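You operate a simulated robot arm through the tools that you are given. There is no shell and no other tool.

The job below is to be done with a simulated robot arm. You get a single attempt, and the scene is never put back.

JOB
Lock the turntable and wipe its batt clean with the yellow sponge.
Fine: wet the sponge in the water dish and put it back; leave the batt on the turntable. What is to be rubbed or washed off counts as gone when no trace of it is left.

Only the result counts: the job must be done as asked and must still hold three seconds after the hand-in. Knocking over, shifting, dropping, spilling or breaking anything else fails it.

ROBOT AND FRAMES
A 7-joint arm with a two-finger parallel gripper, fixed in place. Base frame: the origin is on the floor under the middle of its stand, x ahead of it, y to its left, z up; the work surface is at about z = 86. Units: cm, rad, N and s.
With the tool pointing down near the work surface it reaches from about 10 to 64 cm from the base axis. Its first joint turns from -1.152 to 1.152 rad. Payload 1.57 kg.
Tool frame: the origin (TCP) lies between the finger pads and is the grasp point; the fingertips stand 3 cm ahead of it; z points along the fingers, y is the line along which they close. Largest opening 8 cm; finger width 1.7, thickness 1.2; the body of the gripper, 4 by 8.2 cm, starts 8 cm behind the TCP.
Orientation is that of the tool frame in the base frame, as a unit quaternion [x, y, z, w]. With the fingers straight down and closing along the base's y, the tool's x points along the base's -x, its y along +y and its z along -z.

CONTROLS
- The arm moves only by the tool play_rows. Its argument "increments" is one flat list of numbers, 7 for each row, row after row: the opening in per cent of the stroke, from 0 (shut) to 100 (fully open), then the shift along the base's x, y, z in m, then the turn, a rotation vector about the base's x, y, z in rad. In form: [jaw, x, y, z, ax, ay, az, jaw, x, y, z, ax, ay, az, ...]. A call has 1 to 20 rows; each row shifts and turns the commanded pose from where the row before left it. Rows are played at 5 a second. More than 5 cm and 0.15 rad between two rows, or a gripper value outside its range, and nothing of the call is played. Where a pose cannot be reached the arm comes as near as it can. A force on the tool above 40 N (or 10 N above the force at the start of the call, whichever is more), or a blocked arm, ends the call early, and 0.2 s more pass. The fingers move at their own pace (about 7.2 cm/s each) and stop on an object; they squeeze with about 25 N. The grip force told is the motor's: it shows also when the fingers shut on nothing. Time passes only in rows, and 0.2 s behind the last, so rows that do not move let the fingers close. The reply holds the time, the measured pose of the TCP, the force on the tool along the base axes, the opening and the grip force, in the units named above and with some noise, with the torque about the TCP (base axes, N m) and any sound that the robot's microphone picked up, and new pictures: "views" is both (left out), scene, wrist or none.
- Cameras (640 x 400 px; columns grow to the right, rows downward): "scene" is fixed at [0.68, 40.6, 143.11]; the picture's right is [-1.00, -0.09, 0.00], its down [-0.06, 0.63, -0.77] and it looks along [0.07, -0.77, -0.63] (base axes); focal length 294 px, centre (320, 200). "wrist" rides on the gripper at [7.2, -0.7, -12.2] in the tool frame; the picture's right is [0.09, 1.00, 0.00], its down [-0.84, 0.08, -0.54] and it looks along [-0.54, 0.05, 0.84] (tool axes); focal length 238 px, centre (320, 200). There is no depth. A picture from a camera that has moved, and an enlarged one, comes with that camera's place and axes in the base frame and with its lens. The place of the scene camera against the robot may be out by one fixed shift of up to 1.8 cm in any direction.
- zoom(camera, box): a new picture of the part [left, top, right, bottom] of that camera's present view, enlarged. It takes no simulated time.
- hand_in(): hands the job in; it is judged then, once.

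Nothing tells you positions but the pictures and the camera data. Unless the task says otherwise, let go and move clear before handing in.

The tools are called after ">>>" as name(argument=value, ...) on one line, values as JSON. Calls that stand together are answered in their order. play_rows: Moves the arm, as the interface text tells. Its arguments: {"type":"object","properties":{"increments":{"type":"array","items":{"type":"number"}},"views":{"type":"string","enum":["both","scene","wrist","none"]}},"required":["increments"]} The other tools are called the same way: zoom (camera, box) takes an enlarged picture of a part of a camera's view; hand_in () hands the job in.

At the start:

```text
clock: 0.0
eef_pos: [41.82, -18.89, 116.76]
tool_rot: [-0.001, 1.0, -0.001, 0.0]
contact_force: [0.4, 0.0, -0.1]
wrist_torque: [-0.06, -0.01, 0.0]
gripper_width: 8.02
finger_force: 0.1
```

scene: 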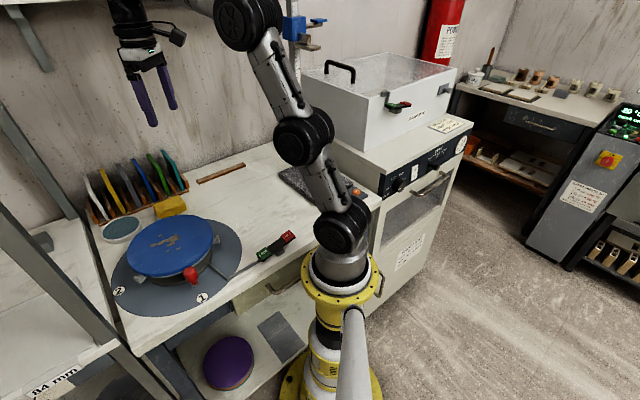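
wrist: 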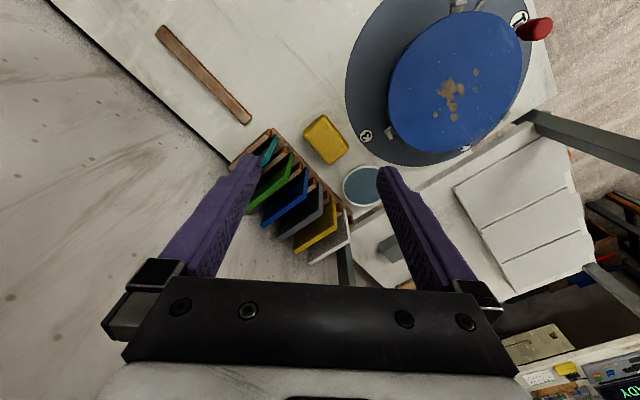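

I see a blue batt on a grey turntable with a red handle, a yellow sponge block, a water dish, a rack of colored ribs, and a control with red/green near the table edge. I'll zoom in to see the details before moving.

>>> zoom(camera="scene", box=[80, 180, 320, 330])

>>> zoom(camera="wrist", box=[300, 0, 580, 175])

>>> zoom(camera="wrist", box=[200, 90, 420, 270])

>>> zoom(camera="scene", box=[220, 140, 400, 280])

```text
2.67 times, centred on (200, 255) of scene
camera zoom: at [0.68, 40.6, 143.11], right [-1.0, -0.09, 0.0], down [-0.06, 0.63, -0.77], along [0.07, -0.77, -0.63], focal length 783 px, centre (640, 53)
```

zoom: 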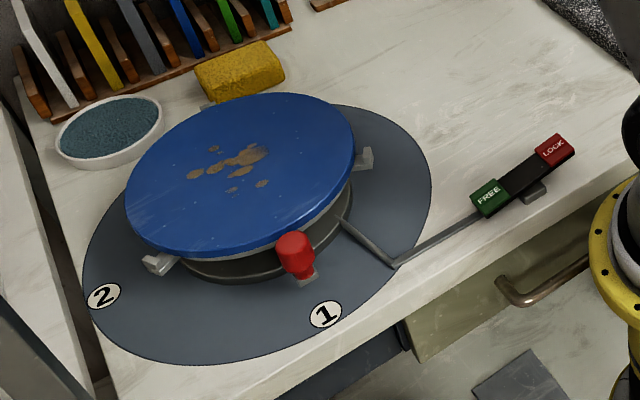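

```text
2.29 times, centred on (440, 88) of wrist
camera zoom: at [34.41, -19.8, 129.01], right [-0.09, 1.0, 0.0], down [0.84, 0.08, 0.54], along [0.54, 0.05, -0.84], focal length 545 px, centre (46, 457)
```

zoom: 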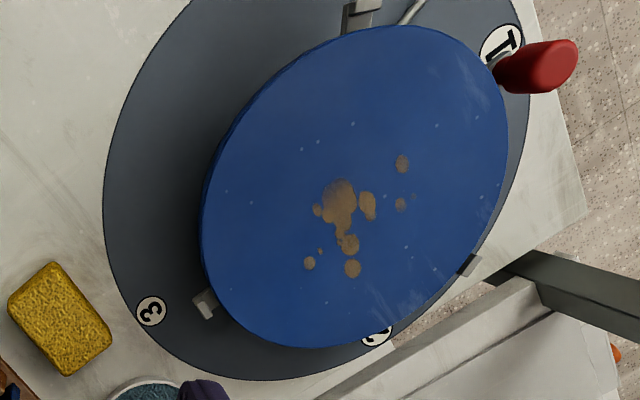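

```text
2.22 times, centred on (310, 180) of wrist
camera zoom: at [34.41, -19.8, 129.01], right [-0.09, 1.0, 0.0], down [0.84, 0.08, 0.54], along [0.54, 0.05, -0.84], focal length 530 px, centre (342, 244)
```

zoom: 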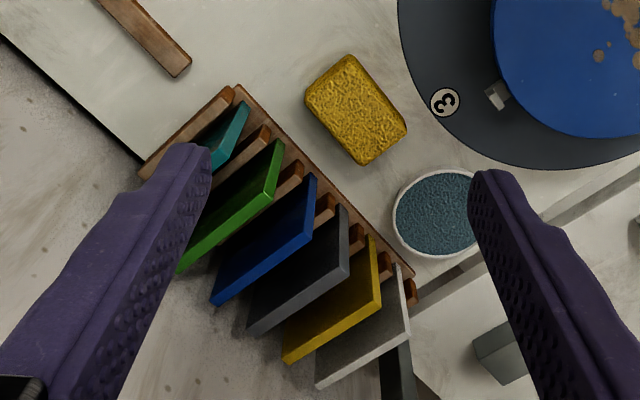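

```text
2.86 times, centred on (310, 210) of scene
camera zoom: at [0.68, 40.6, 143.11], right [-1.0, -0.09, 0.0], down [-0.06, 0.63, -0.77], along [0.07, -0.77, -0.63], focal length 839 px, centre (349, 171)
```

zoom: 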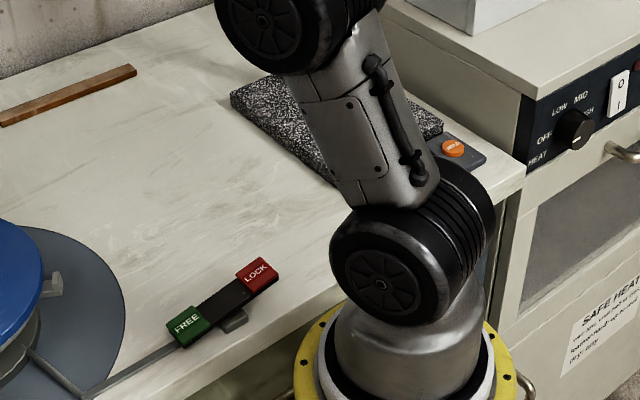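

The pedal with FREE (green) and LOCK (red) lies around x 14–19, y −5…−11. The sponge is around (48, −17.5), the dish around (57, −9) and the batt centre around (37, −1). Next I'll swing to the side so the wrist camera can see the pedal closely.

>>> play_rows(increments=[100, -0.02, -0.005, -0.003, 0, 0, 0.131, 100, -0.02, -0.005, -0.003, 0, 0, 0.131, 100, -0.02, -0.005, -0.003, 0, 0, 0.131, 100, -0.02, -0.005, -0.003, 0, 0, 0.131, 100, -0.02, -0.005, -0.003, 0, 0, 0.131, 100, -0.02, -0.005, -0.003, 0, 0, 0.131, 100, -0.02, -0.005, -0.003, 0, 0, 0.131, 100, -0.02, -0.005, -0.003, 0, 0, 0.131, 100, -0.02, -0.005, -0.003, 0, 0, 0.131, 100, -0.02, -0.005, -0.003, 0, 0, 0.131, 100, -0.02, -0.005, -0.003, 0, 0, 0.131, 100, -0.02, -0.005, -0.003, 0, 0, 0.131, 100, 0, 0, 0, 0, 0, 0], views="both")

```text
clock: 2.8
eef_pos: [17.63, -25.09, 113.28]
tool_rot: [0.708, -0.706, -0.001, 0.001]
contact_force: [-0.1, -0.1, 0.3]
wrist_torque: [0.01, 0.0, 0.0]
gripper_width: 8.0
finger_force: 0.1
camera wrist: at [18.25, -32.34, 125.53], right [-1.0, -0.1, 0.0], down [-0.08, 0.84, 0.54], along [-0.05, 0.54, -0.84], focal length 238 px, centre (320, 200)
```

scene: 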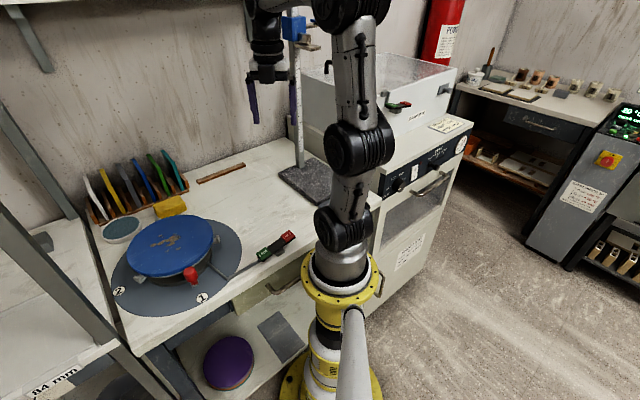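
wrist: 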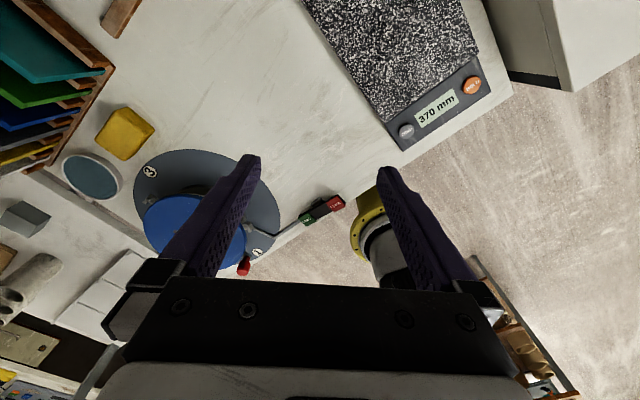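

The pedal is now in view between the fingers, roughly LOCK at (13, −9, 90) and FREE at (18, −4, 89). I'll zoom in to see its state and refine the position.

>>> zoom(camera="wrist", box=[240, 160, 400, 280])

>>> zoom(camera="scene", box=[230, 210, 320, 280])

>>> zoom(camera="scene", box=[90, 190, 260, 330])

```text
3.33 times, centred on (320, 220) of wrist
camera zoom: at [18.25, -32.34, 125.53], right [-1.0, -0.1, 0.0], down [-0.08, 0.84, 0.54], along [-0.05, 0.54, -0.84], focal length 794 px, centre (320, 133)
```

zoom: 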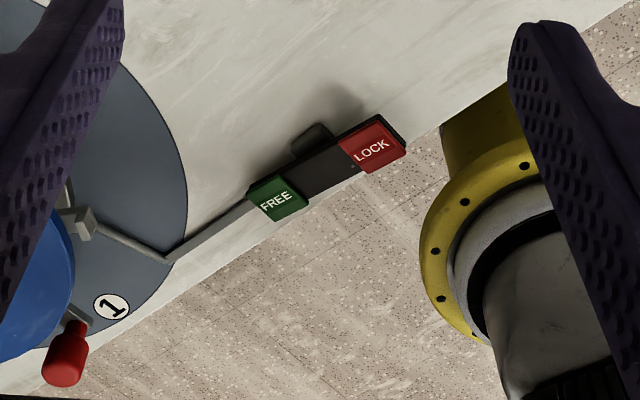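

```text
5.71 times, centred on (275, 245) of scene
camera zoom: at [0.68, 40.6, 143.11], right [-1.0, -0.09, 0.0], down [-0.06, 0.63, -0.77], along [0.07, -0.77, -0.63], focal length 1678 px, centre (577, -57)
```

zoom: 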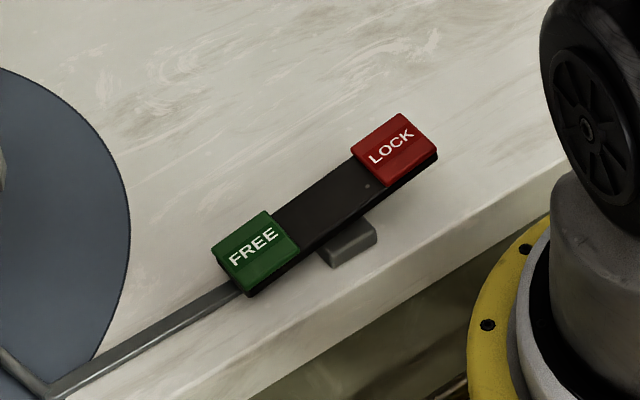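

```text
2.86 times, centred on (175, 260) of scene
camera zoom: at [0.68, 40.6, 143.11], right [-1.0, -0.09, 0.0], down [-0.06, 0.63, -0.77], along [0.07, -0.77, -0.63], focal length 839 px, centre (734, 29)
```

zoom: 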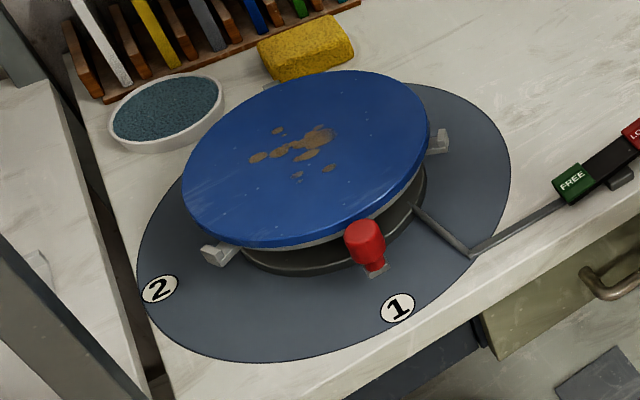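

FREE is currently down and LOCK is raised, with the LOCK pad at about (13.2, −9.3, 90.5). Next I'll shut the fingers and move above the LOCK pad.

>>> play_rows(increments=[0, -0.005, 0.018, -0.012, 0, 0, 0, 0, -0.005, 0.018, -0.012, 0, 0, 0, 0, -0.005, 0.018, -0.012, 0, 0, 0, 0, -0.005, 0.018, -0.012, 0, 0, 0, 0, -0.005, 0.018, -0.012, 0, 0, 0, 0, -0.005, 0.018, -0.012, 0, 0, 0, 0, -0.005, 0.018, -0.012, 0, 0, 0, 0, -0.005, 0.018, -0.012, 0, 0, 0, 0, -0.006, 0.012, -0.012, 0, 0, 0, 0, 0, 0, 0, 0, 0, 0], views="both")

```text
clock: 5.0
eef_pos: [13.21, -9.5, 102.22]
tool_rot: [0.708, -0.706, 0.0, 0.001]
contact_force: [0.6, 0.3, 0.7]
wrist_torque: [-0.01, -0.02, -0.01]
gripper_width: 0.01
finger_force: 21.1
camera wrist: at [13.67, -16.79, 114.5], right [-1.0, -0.09, 0.0], down [-0.08, 0.84, 0.54], along [-0.05, 0.54, -0.84], focal length 238 px, centre (320, 200)
```

scene: 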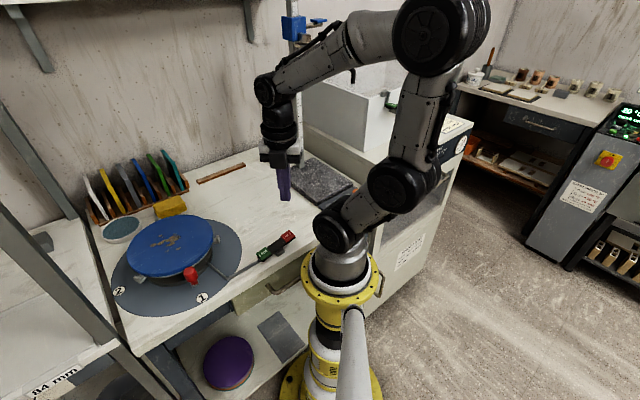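
wrist: 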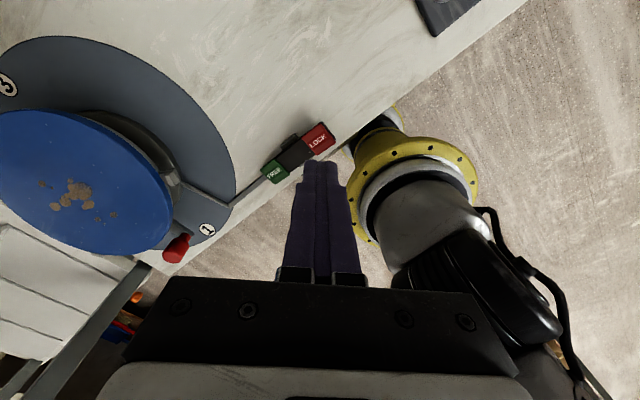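

>>> zoom(camera="wrist", box=[240, 100, 360, 210])

>>> zoom(camera="scene", box=[230, 150, 330, 280])

```text
3.64 times, centred on (300, 155) of wrist
camera zoom: at [13.67, -16.79, 114.5], right [-1.0, -0.09, 0.0], down [-0.08, 0.84, 0.54], along [-0.05, 0.54, -0.84], focal length 867 px, centre (393, 364)
```

zoom: 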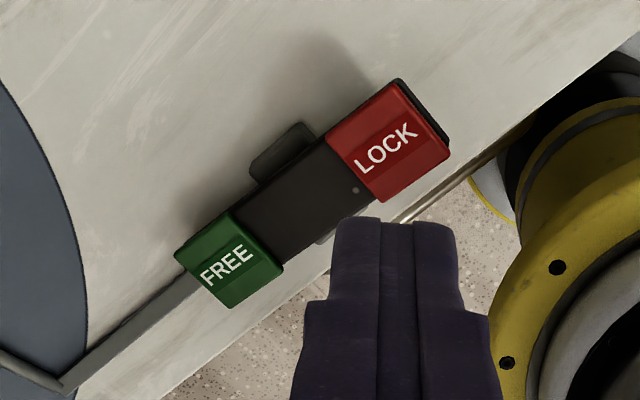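

```text
3.08 times, centred on (280, 215) of scene
camera zoom: at [0.68, 40.6, 143.11], right [-1.0, -0.09, 0.0], down [-0.06, 0.63, -0.77], along [0.07, -0.77, -0.63], focal length 904 px, centre (443, 154)
```

zoom: 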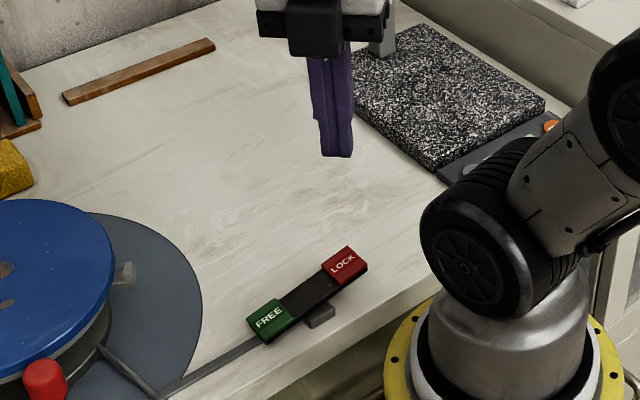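

The LOCK pad centre is at about (13.1, −8.9, 90.5). I'll lower the closed fingertips onto its outer part and press gently.

>>> play_rows(increments=[0, -0.002, 0.002, -0.016, 0, 0, 0, 0, -0.002, 0.002, -0.016, 0, 0, 0, 0, 0, 0, -0.016, 0, 0, 0, 0, 0, 0, -0.016, 0, 0, 0, 0, 0, 0, -0.016, 0, 0, 0, 0, 0, 0, -0.003, 0, 0, 0, 0, 0, 0, -0.003, 0, 0, 0, 0, 0, 0, -0.003, 0, 0, 0, 0, 0, 0, -0.003, 0, 0, 0, 0, 0, 0, 0, 0, 0, 0], views="both")

```text
clock: 7.2
eef_pos: [12.65, -8.95, 93.09]
tool_rot: [0.708, -0.706, 0.0, -0.001]
contact_force: [0.3, -0.5, 0.1]
wrist_torque: [-0.04, -0.01, 0.0]
gripper_width: 0.0
finger_force: 21.2
camera wrist: at [13.28, -16.3, 105.41], right [-1.0, -0.09, 0.0], down [-0.08, 0.84, 0.54], along [-0.05, 0.54, -0.84], focal length 238 px, centre (320, 200)
```

scene: 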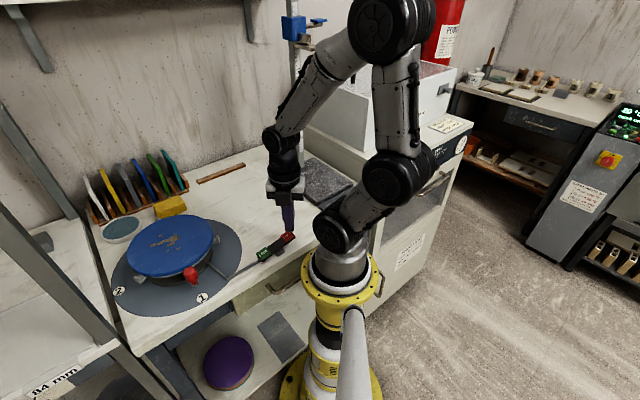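
wrist: 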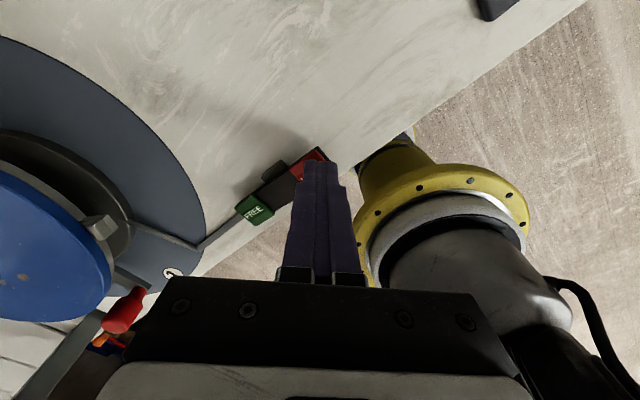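

No contact is felt yet with the tips at about z 90.1. I'll keep pressing down in small steps.

>>> play_rows(increments=[0, 0, 0, -0.003, 0, 0, 0, 0, 0, 0, -0.003, 0, 0, 0, 0, 0, 0, -0.003, 0, 0, 0, 0, 0, 0, -0.003, 0, 0, 0, 0, 0, 0, 0, 0, 0, 0], views="both")

>>> zoom(camera="scene", box=[230, 200, 320, 280])

```text
clock: 8.4
eef_pos: [12.88, -9.11, 91.95]
tool_rot: [0.708, -0.706, 0.0, -0.001]
contact_force: [0.2, -0.5, 1.2]
wrist_torque: [-0.01, 0.02, 0.02]
gripper_width: 0.0
finger_force: 20.7
camera wrist: at [13.33, -16.37, 104.2], right [-1.0, -0.09, 0.0], down [-0.08, 0.84, 0.54], along [-0.05, 0.54, -0.84], focal length 238 px, centre (320, 200)
```

scene: 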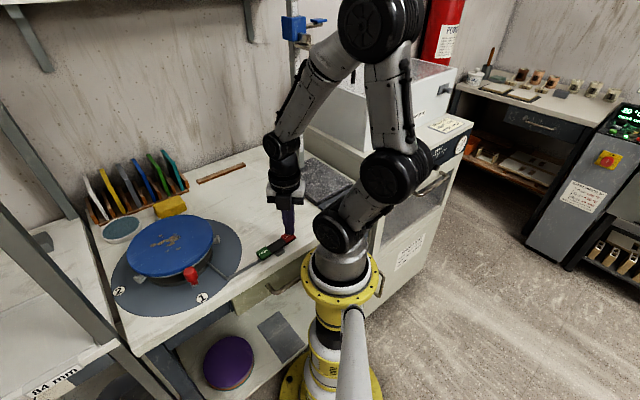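
wrist: 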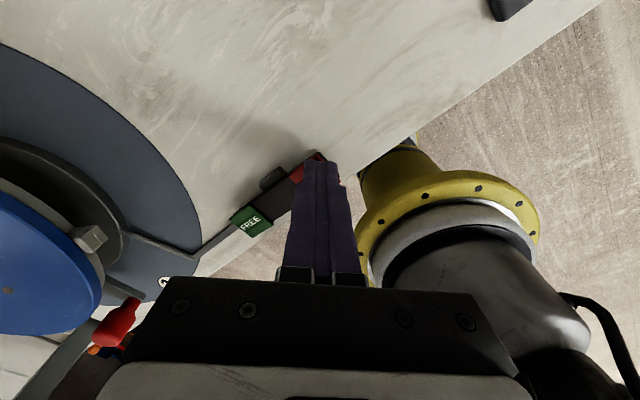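

```text
5.00 times, centred on (275, 240) of scene
camera zoom: at [0.67, 40.6, 143.11], right [-1.0, -0.09, 0.0], down [-0.06, 0.63, -0.77], along [0.07, -0.77, -0.63], focal length 1468 px, centre (545, 0)
```

zoom: 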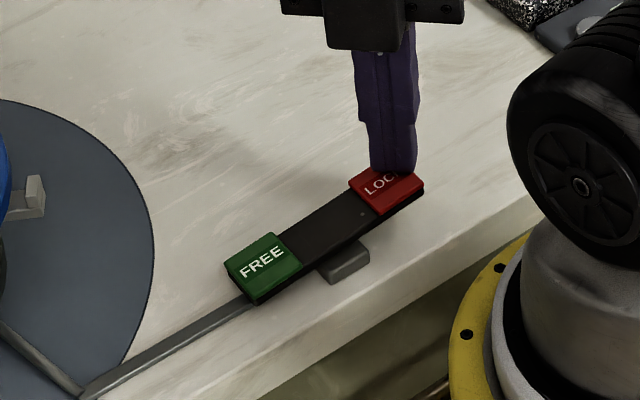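

Contact has begun (1.2 N) and the rocker is going down. I'll press further until it bottoms out.

>>> play_rows(increments=[0, 0, 0, -0.003, 0, 0, 0, 0, 0, 0, -0.003, 0, 0, 0, 0, 0, 0, -0.003, 0, 0, 0, 0, 0, 0, -0.003, 0, 0, 0, 0, 0, 0, 0, 0, 0, 0], views="both")

>>> zoom(camera="scene", box=[230, 200, 320, 280])

```text
clock: 9.6
eef_pos: [12.72, -8.96, 90.85]
tool_rot: [0.708, -0.706, 0.0, -0.001]
contact_force: [-5.6, 4.7, 28.4]
wrist_torque: [0.35, -0.1, 0.11]
gripper_width: 0.02
finger_force: 21.8
camera wrist: at [13.3, -16.35, 103.09], right [-1.0, -0.09, 0.0], down [-0.08, 0.84, 0.54], along [-0.05, 0.54, -0.84], focal length 238 px, centre (320, 200)
```

scene: 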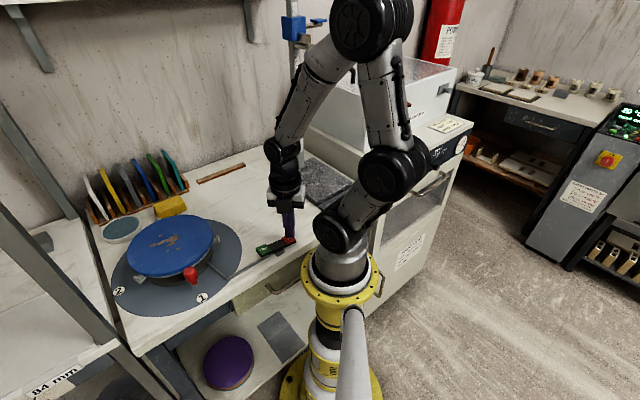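
wrist: 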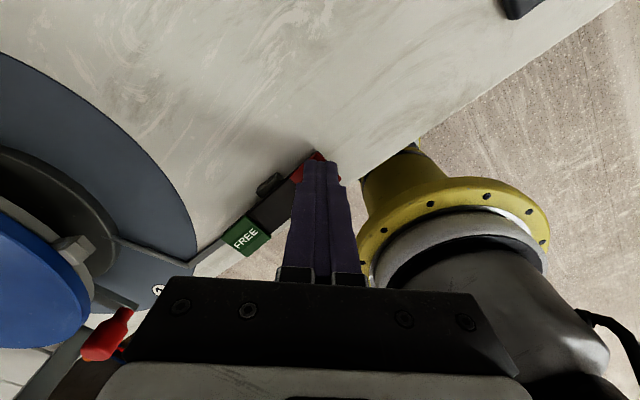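

```text
5.00 times, centred on (275, 240) of scene
camera zoom: at [0.65, 40.62, 143.1], right [-1.0, -0.09, 0.0], down [-0.06, 0.63, -0.77], along [0.07, -0.77, -0.63], focal length 1468 px, centre (545, 0)
```

zoom: 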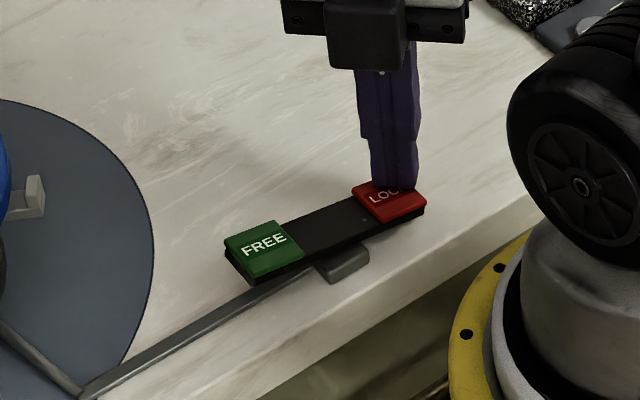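

The rocker has tipped with LOCK down and FREE up, and the force rose to 28 N, so it has bottomed out. I'll raise off and check that it stays.

>>> play_rows(increments=[0, 0, 0, 0.004, 0, 0, 0, 0, 0, 0, 0.01, 0, 0, 0, 0, 0, 0, 0.02, 0, 0, 0, 0, 0, -0.01, 0.03, 0, 0, 0, 0, 0, -0.02, 0.03, 0, 0, 0, 0, 0, -0.02, 0.03, 0, 0, 0, 0, 0, -0.02, 0.02, 0, 0, 0, 0, 0, 0, 0, 0, 0, 0], views="both")

>>> zoom(camera="scene", box=[230, 200, 320, 280])

>>> zoom(camera="wrist", box=[200, 80, 400, 220])

```text
clock: 11.4
eef_pos: [12.73, -16.08, 105.09]
tool_rot: [0.708, -0.706, 0.0, 0.001]
contact_force: [1.3, 0.5, 0.5]
wrist_torque: [0.01, 0.01, -0.02]
gripper_width: 0.01
finger_force: 21.2
camera wrist: at [13.35, -23.32, 117.32], right [-1.0, -0.09, 0.0], down [-0.08, 0.84, 0.54], along [-0.05, 0.54, -0.84], focal length 238 px, centre (320, 200)
```

scene: 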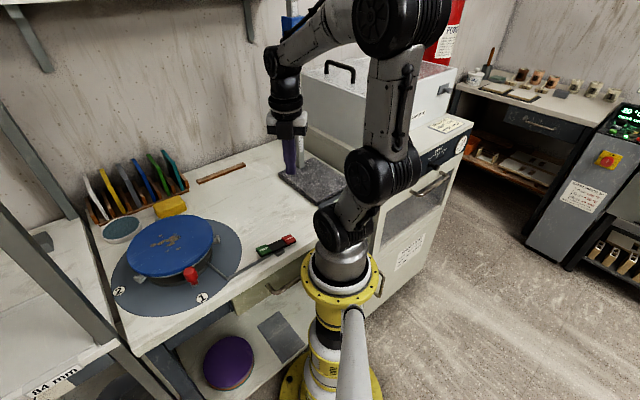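
wrist: 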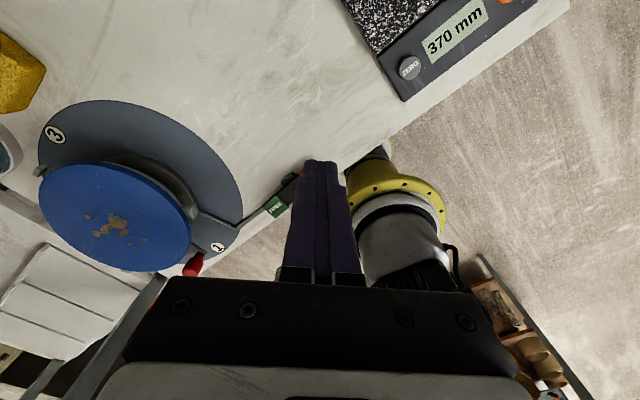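

```text
5.00 times, centred on (275, 240) of scene
camera zoom: at [0.68, 40.6, 143.11], right [-1.0, -0.09, 0.0], down [-0.06, 0.63, -0.77], along [0.07, -0.77, -0.63], focal length 1468 px, centre (545, 0)
```

zoom: 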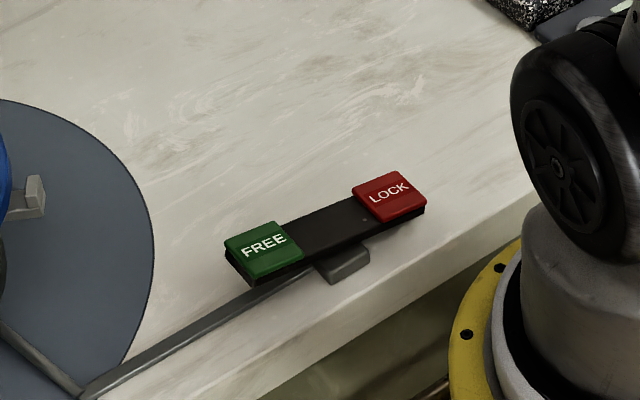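

```text
2.86 times, centred on (300, 150) of wrist
camera zoom: at [13.35, -23.32, 117.32], right [-1.0, -0.09, 0.0], down [-0.08, 0.84, 0.54], along [-0.05, 0.54, -0.84], focal length 681 px, centre (377, 343)
```

zoom: 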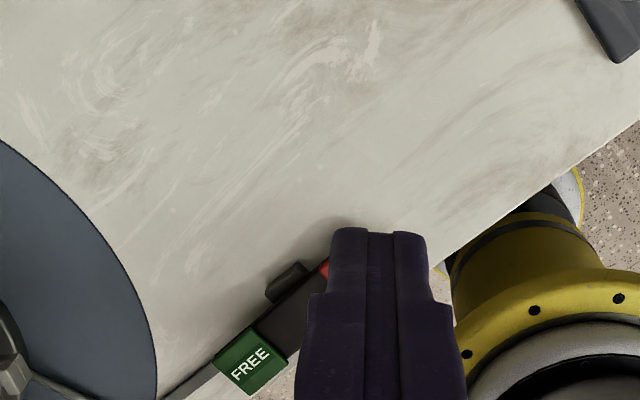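

The rocker holds: LOCK is down and FREE is up. Next I'll go to the sponge (centre about (47.8, −17.5), long side along the (1,1) diagonal), turning the tool to yaw 45° and hovering to look.

>>> play_rows(increments=[50, 0.031, -0.004, 0.008, 0, 0, -0.0785, 80, 0.031, -0.004, 0.008, 0, 0, -0.0785, 80, 0.031, -0.004, 0.008, 0, 0, -0.0785, 80, 0.031, -0.004, 0.008, 0, 0, -0.0785, 80, 0.031, -0.004, 0.008, 0, 0, -0.0785, 80, 0.031, -0.004, 0.008, 0, 0, -0.0785, 80, 0.031, -0.004, 0.008, 0, 0, -0.0785, 80, 0.031, -0.004, 0.008, 0, 0, -0.0785, 80, 0.031, -0.004, 0.008, 0, 0, -0.0785, 80, 0.031, -0.004, 0.008, 0, 0, -0.0785, 80, 0, 0, 0, 0, 0, 0], views="both")

>>> zoom(camera="wrist", box=[200, 40, 460, 280])

```text
clock: 13.8
eef_pos: [43.67, -20.14, 113.06]
tool_rot: [-0.383, 0.924, 0.0, -0.001]
contact_force: [-0.5, 0.1, 0.1]
wrist_torque: [-0.01, 0.01, -0.02]
gripper_width: 6.39
finger_force: 0.0
camera wrist: at [39.0, -25.72, 125.37], right [-0.77, 0.64, 0.0], down [0.54, 0.65, 0.54], along [0.35, 0.42, -0.84], focal length 238 px, centre (320, 200)
```

scene: 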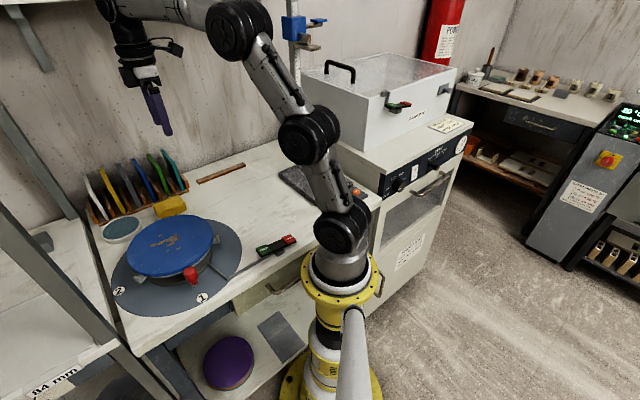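
wrist: 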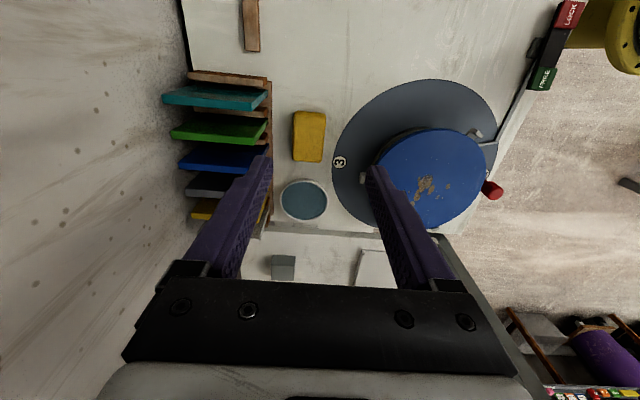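

```text
1.67 times, centred on (330, 160) of wrist
camera zoom: at [39.0, -25.72, 125.37], right [-0.77, 0.64, 0.0], down [0.54, 0.65, 0.54], along [0.35, 0.42, -0.84], focal length 397 px, centre (303, 267)
```

zoom: 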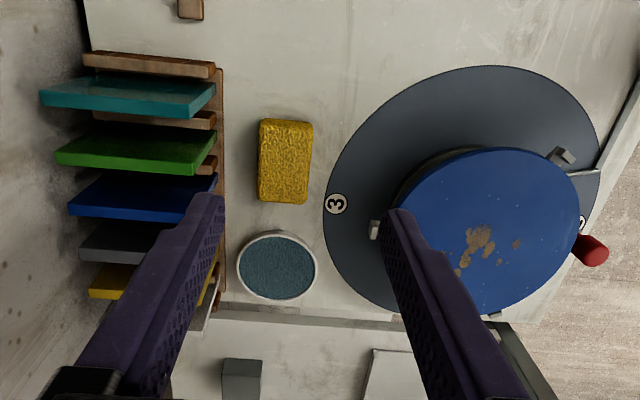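

The sponge measures about 7.7 × 4.7 cm, centred at (48.1, −17.6), with its long axis at 46°. The rack front is about 6 cm away along the closing line, so there is room. I'll descend to just above it to verify.

>>> play_rows(increments=[80, 0.0049, 0.0028, -0.02, 0, 0, 0, 80, 0.0049, 0.0028, -0.02, 0, 0, 0, 80, 0.0049, 0.0028, -0.02, 0, 0, 0, 80, 0.0049, 0.0028, -0.02, 0, 0, 0, 80, 0.0049, 0.0028, -0.02, 0, 0, 0, 80, 0.0049, 0.0028, -0.02, 0, 0, 0, 80, 0.0049, 0.0028, -0.02, 0, 0, 0, 80, 0.0049, 0.0028, -0.02, 0, 0, 0, 80, 0.0049, 0.0028, -0.01, 0, 0, 0, 80, 0, 0, 0, 0, 0, 0], views="both")

>>> zoom(camera="wrist", box=[200, 60, 440, 280])

>>> zoom(camera="scene", box=[80, 130, 220, 250])

```text
clock: 16.0
eef_pos: [47.92, -17.58, 96.22]
tool_rot: [-0.384, 0.924, 0.0, 0.001]
contact_force: [-0.5, 0.9, 0.9]
wrist_torque: [-0.03, 0.01, -0.04]
gripper_width: 6.37
finger_force: 0.0
camera wrist: at [43.36, -23.22, 108.4], right [-0.77, 0.64, 0.0], down [0.54, 0.65, 0.54], along [0.35, 0.42, -0.84], focal length 238 px, centre (320, 200)
```

scene: 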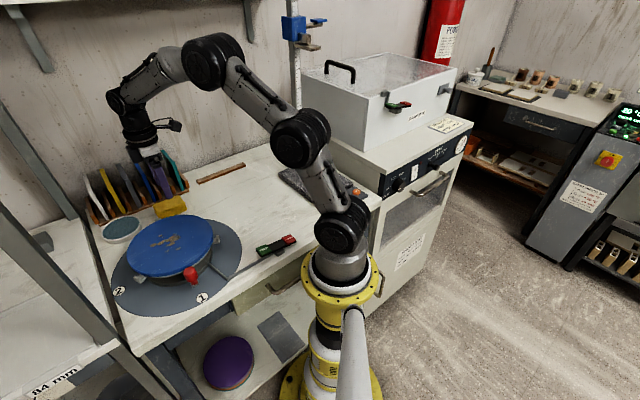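
wrist: 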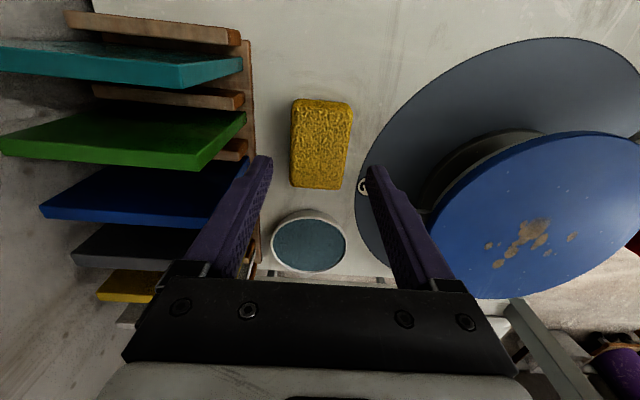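

```text
1.82 times, centred on (320, 170) of wrist
camera zoom: at [43.36, -23.22, 108.4], right [-0.77, 0.64, 0.0], down [0.54, 0.65, 0.54], along [0.35, 0.42, -0.84], focal length 433 px, centre (320, 254)
```

zoom: 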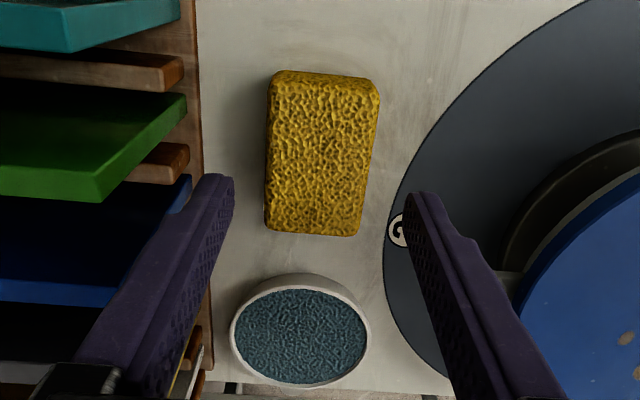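

```text
3.33 times, centred on (150, 190) of scene
camera zoom: at [0.68, 40.6, 143.11], right [-1.0, -0.09, 0.0], down [-0.06, 0.63, -0.77], along [0.07, -0.77, -0.63], focal length 979 px, centre (887, 233)
```

zoom: 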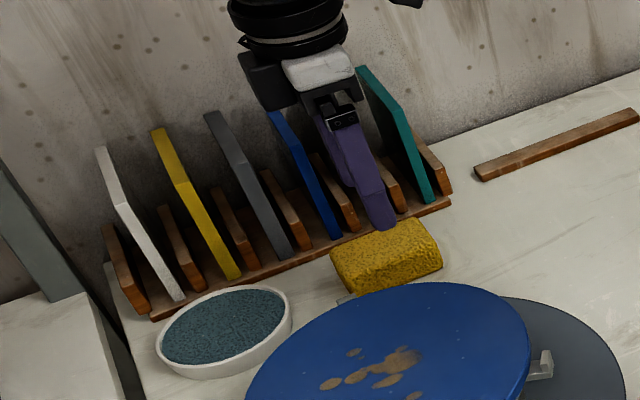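

The tool is aligned with the sponge. I'll shift 0.3 cm, descend to TCP z 90.2 and close on the sponge.

>>> play_rows(increments=[80, 0.002, 0, -0.01, 0, 0, 0, 80, 0.001, 0, -0.01, 0, 0, 0, 80, 0, 0, -0.01, 0, 0, 0, 80, 0, 0, -0.01, 0, 0, 0, 80, 0, 0, -0.01, 0, 0, 0, 80, 0, 0, -0.01, 0, 0, 0, 80, 0, 0, 0, 0, 0, 0], views="both")

>>> zoom(camera="scene", box=[80, 130, 220, 250])

```text
clock: 17.6
eef_pos: [48.38, -17.54, 90.13]
tool_rot: [-0.383, 0.924, 0.0, 0.0]
contact_force: [-0.5, -0.8, -0.4]
wrist_torque: [-0.03, 0.0, -0.02]
gripper_width: 6.4
finger_force: 0.0
camera wrist: at [43.72, -23.28, 102.34], right [-0.77, 0.64, 0.0], down [0.54, 0.65, 0.54], along [0.35, 0.42, -0.84], focal length 238 px, centre (320, 200)
```

scene: 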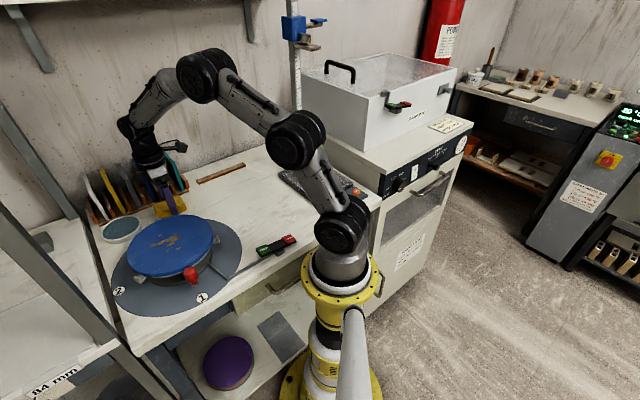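
wrist: 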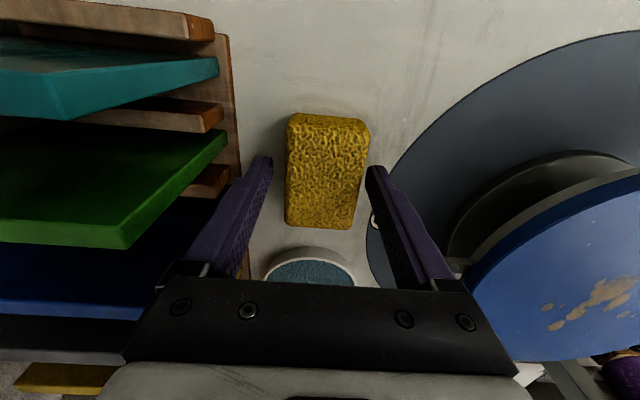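

```text
3.33 times, centred on (150, 190) of scene
camera zoom: at [0.68, 40.6, 143.11], right [-1.0, -0.09, 0.0], down [-0.06, 0.63, -0.77], along [0.07, -0.77, -0.63], focal length 979 px, centre (887, 233)
```

zoom: 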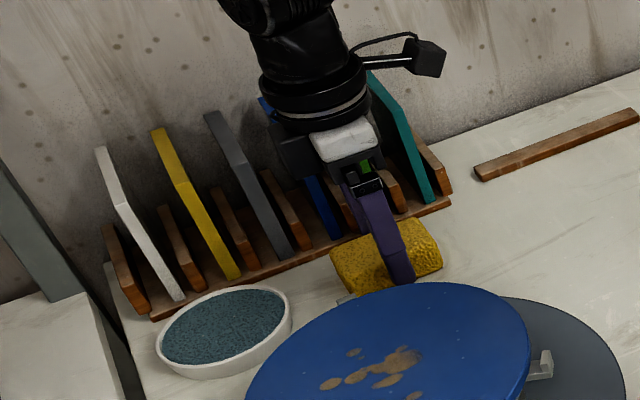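

The fingers straddle the sponge, but it sits about 0.4 cm nearer the right finger. I'll centre on it, then close.

>>> play_rows(increments=[80, -0.003, 0.003, 0, 0, 0, 0, 80, 0, 0, 0, 0, 0, 0, 40, 0, 0, 0, 0, 0, 0, 40, 0, 0, 0, 0, 0, 0, 0, 0, 0, 0, 0, 0, 0, 0, 0, 0, 0, 0, 0, 0, 0, 0, 0, 0, 0, 0, 0], views="both")

```text
clock: 19.2
eef_pos: [48.06, -17.29, 90.15]
tool_rot: [-0.384, 0.923, 0.0, 0.0]
contact_force: [0.0, 0.4, -0.3]
wrist_torque: [-0.02, -0.01, 0.0]
gripper_width: 4.86
finger_force: 24.5
camera wrist: at [43.42, -22.96, 102.32], right [-0.77, 0.64, 0.0], down [0.54, 0.65, 0.54], along [0.35, 0.42, -0.84], focal length 238 px, centre (320, 200)
```

scene: 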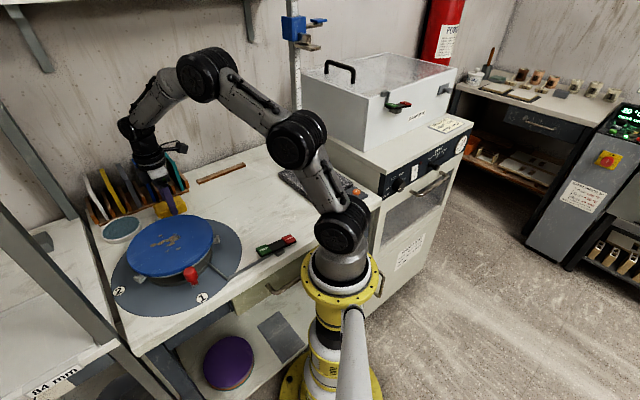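
wrist: 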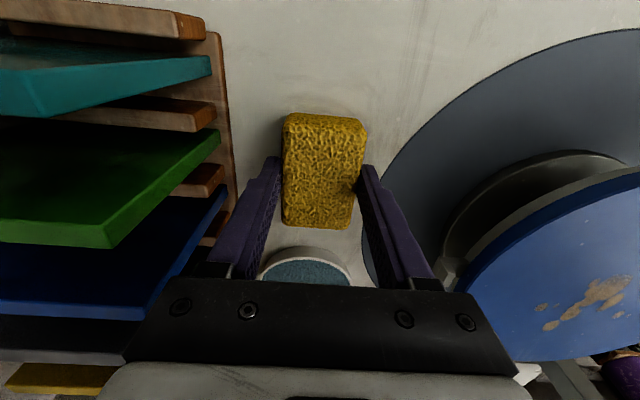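

The sponge is gripped (4.86 cm, 24.5 N), and its home is TCP (48.06, −17.29, 90.15) at yaw 45°. Next I'll lift it straight up and look at the dish and batt.

>>> play_rows(increments=[0, 0, 0, 0.01, 0, 0, 0, 0, 0, 0, 0.02, 0, 0, 0, 0, 0, 0, 0.02, 0, 0, 0, 0, 0, 0, 0.02, 0, 0, 0, 0, 0, 0, 0.02, 0, 0, 0, 0, 0, 0, 0, 0, 0, 0], views="both")

>>> zoom(camera="wrist", box=[220, 80, 440, 290])

>>> zoom(camera="scene", box=[80, 130, 220, 250])

```text
clock: 20.6
eef_pos: [48.23, -17.31, 99.29]
tool_rot: [-0.384, 0.924, 0.0, 0.0]
contact_force: [-0.3, 0.3, 0.4]
wrist_torque: [0.02, -0.02, -0.01]
gripper_width: 0.0
finger_force: 21.1
camera wrist: at [43.42, -22.95, 111.47], right [-0.77, 0.64, 0.0], down [0.54, 0.65, 0.54], along [0.35, 0.42, -0.84], focal length 238 px, centre (320, 200)
```

scene: 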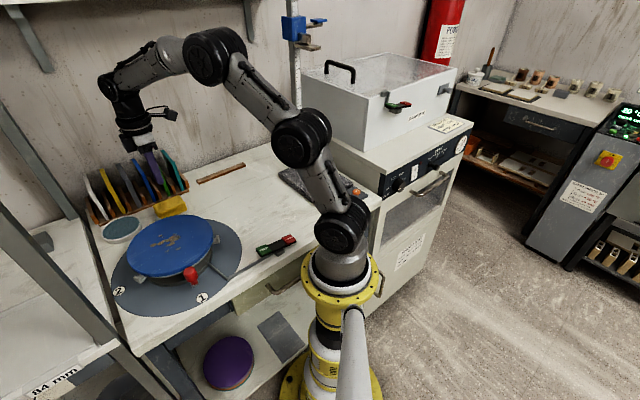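
wrist: 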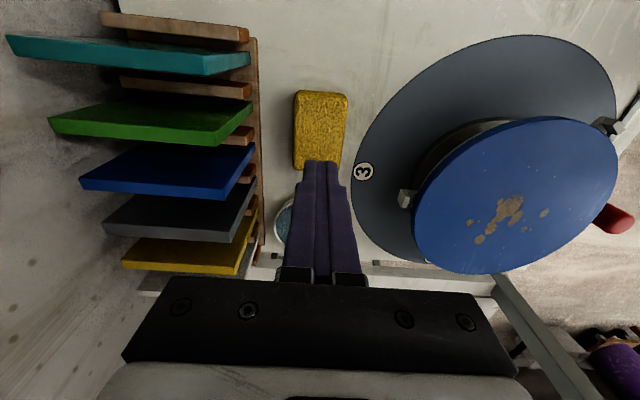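

```text
1.90 times, centred on (330, 185) of wrist
camera zoom: at [43.42, -22.95, 111.47], right [-0.77, 0.64, 0.0], down [0.54, 0.65, 0.54], along [0.35, 0.42, -0.84], focal length 454 px, centre (301, 229)
```

zoom: 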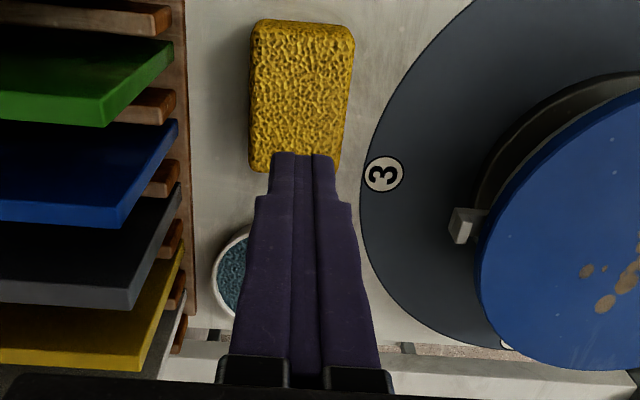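

```text
3.33 times, centred on (150, 190) of scene
camera zoom: at [0.68, 40.6, 143.11], right [-1.0, -0.09, 0.0], down [-0.06, 0.63, -0.77], along [0.07, -0.77, -0.63], focal length 979 px, centre (887, 233)
```

zoom: 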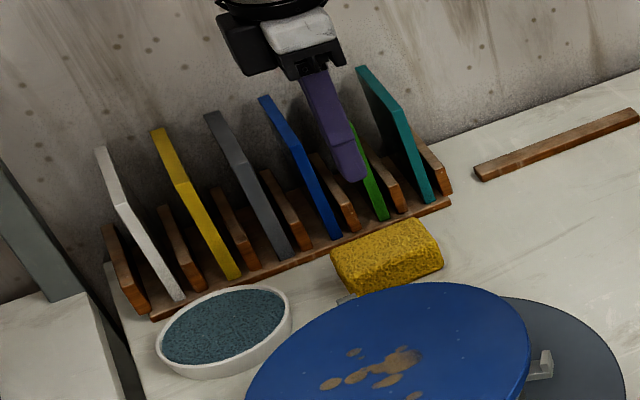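

The sponge slipped out of the grip and is still at its home spot, so my grip was too shallow. I'll reopen, go down deeper to about TCP 89.3, and grip lower on its sides.

>>> play_rows(increments=[80, -0.001, 0, 0, 0, 0, 0, 80, 0, 0, 0, 0, 0, 0, 80, 0, 0, 0, 0, 0, 0, 80, 0, 0, -0.02, 0, 0, 0, 80, 0, 0, -0.02, 0, 0, 0, 80, 0, 0, -0.02, 0, 0, 0, 80, 0, 0, -0.02, 0, 0, 0, 80, 0, 0, -0.01, 0, 0, 0, 80, 0, 0, -0.005, 0, 0, 0, 80, 0, 0, -0.003, 0, 0, 0, 80, 0, 0, -0.002, 0, 0, 0, 80, 0, 0, 0, 0, 0, 0], views="both")

>>> zoom(camera="scene", box=[120, 150, 220, 240])

>>> zoom(camera="wrist", box=[220, 90, 420, 260])

```text
clock: 23.2
eef_pos: [48.19, -17.19, 89.12]
tool_rot: [-0.384, 0.923, 0.001, 0.0]
contact_force: [-0.1, 0.1, 0.9]
wrist_torque: [-0.01, 0.0, -0.03]
gripper_width: 6.43
finger_force: 0.0
camera wrist: at [43.29, -22.85, 101.35], right [-0.77, 0.64, 0.0], down [0.54, 0.65, 0.54], along [0.35, 0.42, -0.84], focal length 238 px, centre (320, 200)
```

scene: 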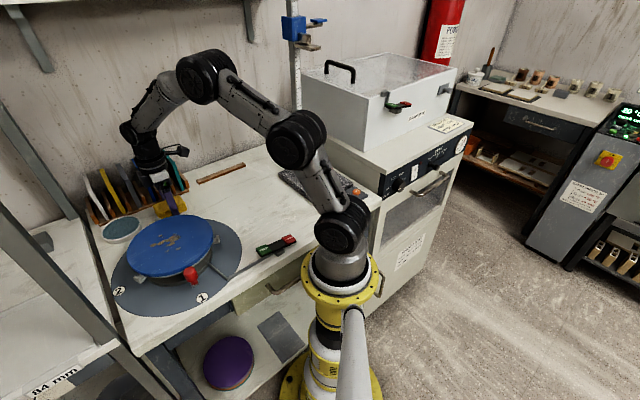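
wrist: 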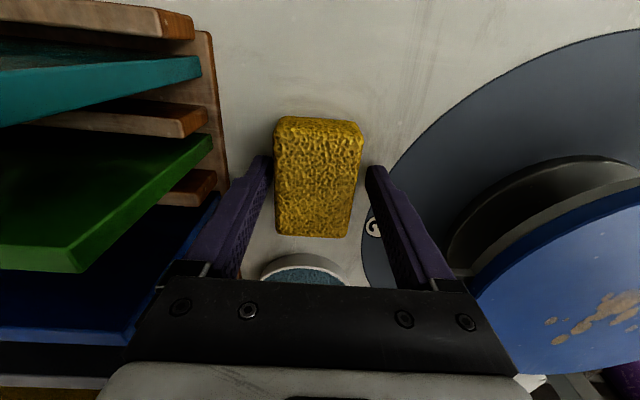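

```text
4.44 times, centred on (170, 195) of scene
camera zoom: at [0.68, 40.6, 143.11], right [-1.0, -0.09, 0.0], down [-0.06, 0.63, -0.77], along [0.07, -0.77, -0.63], focal length 1305 px, centre (987, 222)
```

zoom: 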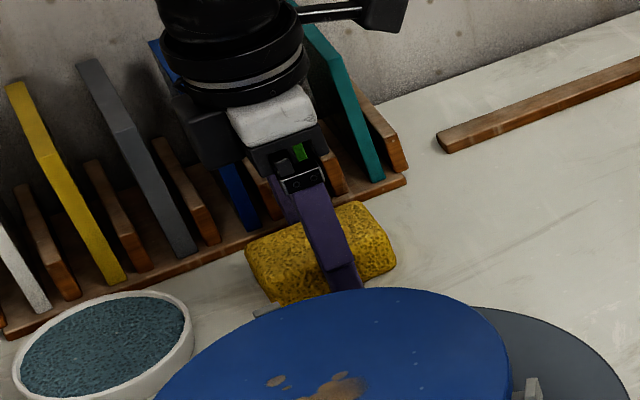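

```text
2.35 times, centred on (320, 175) of wrist
camera zoom: at [43.29, -22.85, 101.35], right [-0.77, 0.64, 0.0], down [0.54, 0.65, 0.54], along [0.35, 0.42, -0.84], focal length 561 px, centre (320, 259)
```

zoom: 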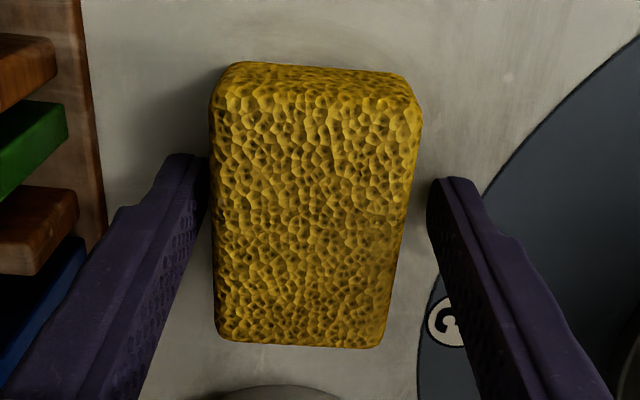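

The fingers now reach nearly to the table on both sides of the sponge. I'll close and lift by 1.5 cm slowly to test the grip.

>>> play_rows(increments=[40, 0, 0, 0, 0, 0, 0, 40, 0, 0, 0, 0, 0, 0, 0, 0, 0, 0, 0, 0, 0, 0, 0, 0, 0, 0, 0, 0, 0, 0, 0, 0, 0, 0, 0], views="wrist")

>>> play_rows(increments=[0, 0, 0, 0.003, 0, 0, 0, 0, 0, 0, 0.003, 0, 0, 0, 0, 0, 0, 0.003, 0, 0, 0, 0, 0, 0, 0.003, 0, 0, 0, 0, 0, 0, 0.003, 0, 0, 0, 0, 0, 0, 0, 0, 0, 0], views="both")

>>> zoom(camera="scene", box=[120, 150, 220, 240])

```text
clock: 24.4
eef_pos: [48.08, -17.18, 89.29]
tool_rot: [-0.384, 0.924, 0.0, 0.0]
contact_force: [0.0, -1.0, -0.4]
wrist_torque: [-0.02, 0.01, -0.01]
gripper_width: 4.87
finger_force: 25.2
camera wrist: at [43.29, -22.86, 101.36], right [-0.77, 0.64, 0.0], down [0.54, 0.65, 0.54], along [0.35, 0.42, -0.84], focal length 238 px, centre (320, 200)
```

wrist: 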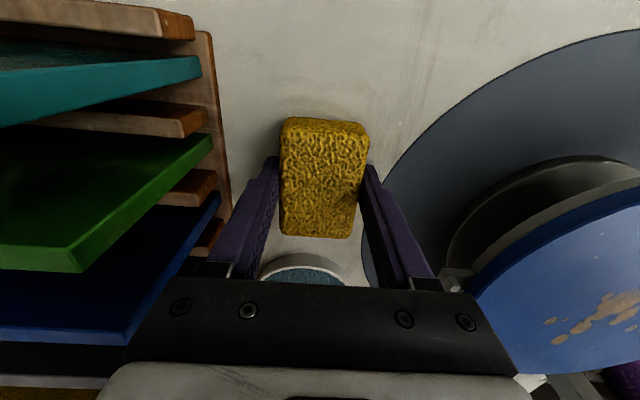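

```text
clock: 25.8
eef_pos: [47.96, -17.28, 90.83]
tool_rot: [-0.384, 0.923, 0.001, 0.0]
contact_force: [-0.3, -0.7, -0.5]
wrist_torque: [0.04, -0.01, 0.0]
gripper_width: 4.85
finger_force: 24.8
camera wrist: at [43.29, -22.9, 102.92], right [-0.77, 0.64, 0.0], down [0.54, 0.65, 0.54], along [0.35, 0.42, -0.84], focal length 238 px, centre (320, 200)
```

scene: 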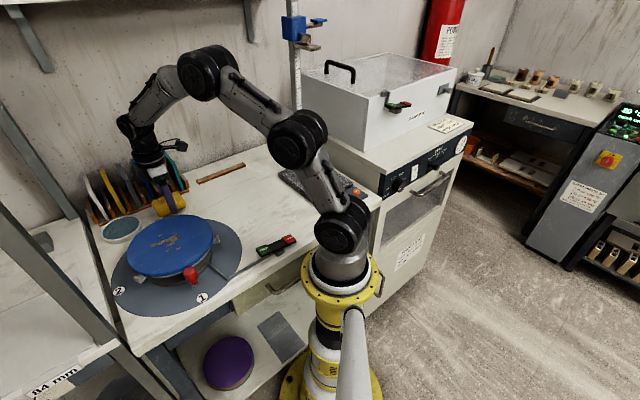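
wrist: 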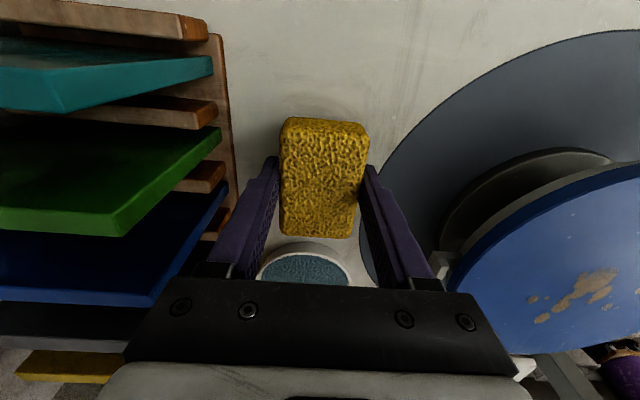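

```text
4.44 times, centred on (170, 195) of scene
camera zoom: at [0.68, 40.6, 143.11], right [-1.0, -0.09, 0.0], down [-0.06, 0.63, -0.77], along [0.07, -0.77, -0.63], focal length 1305 px, centre (987, 222)
```

zoom: 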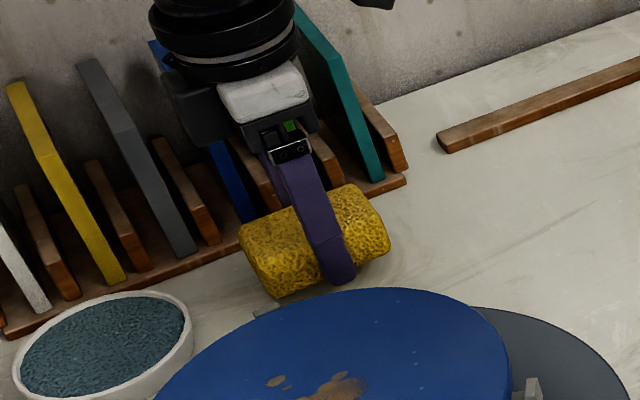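

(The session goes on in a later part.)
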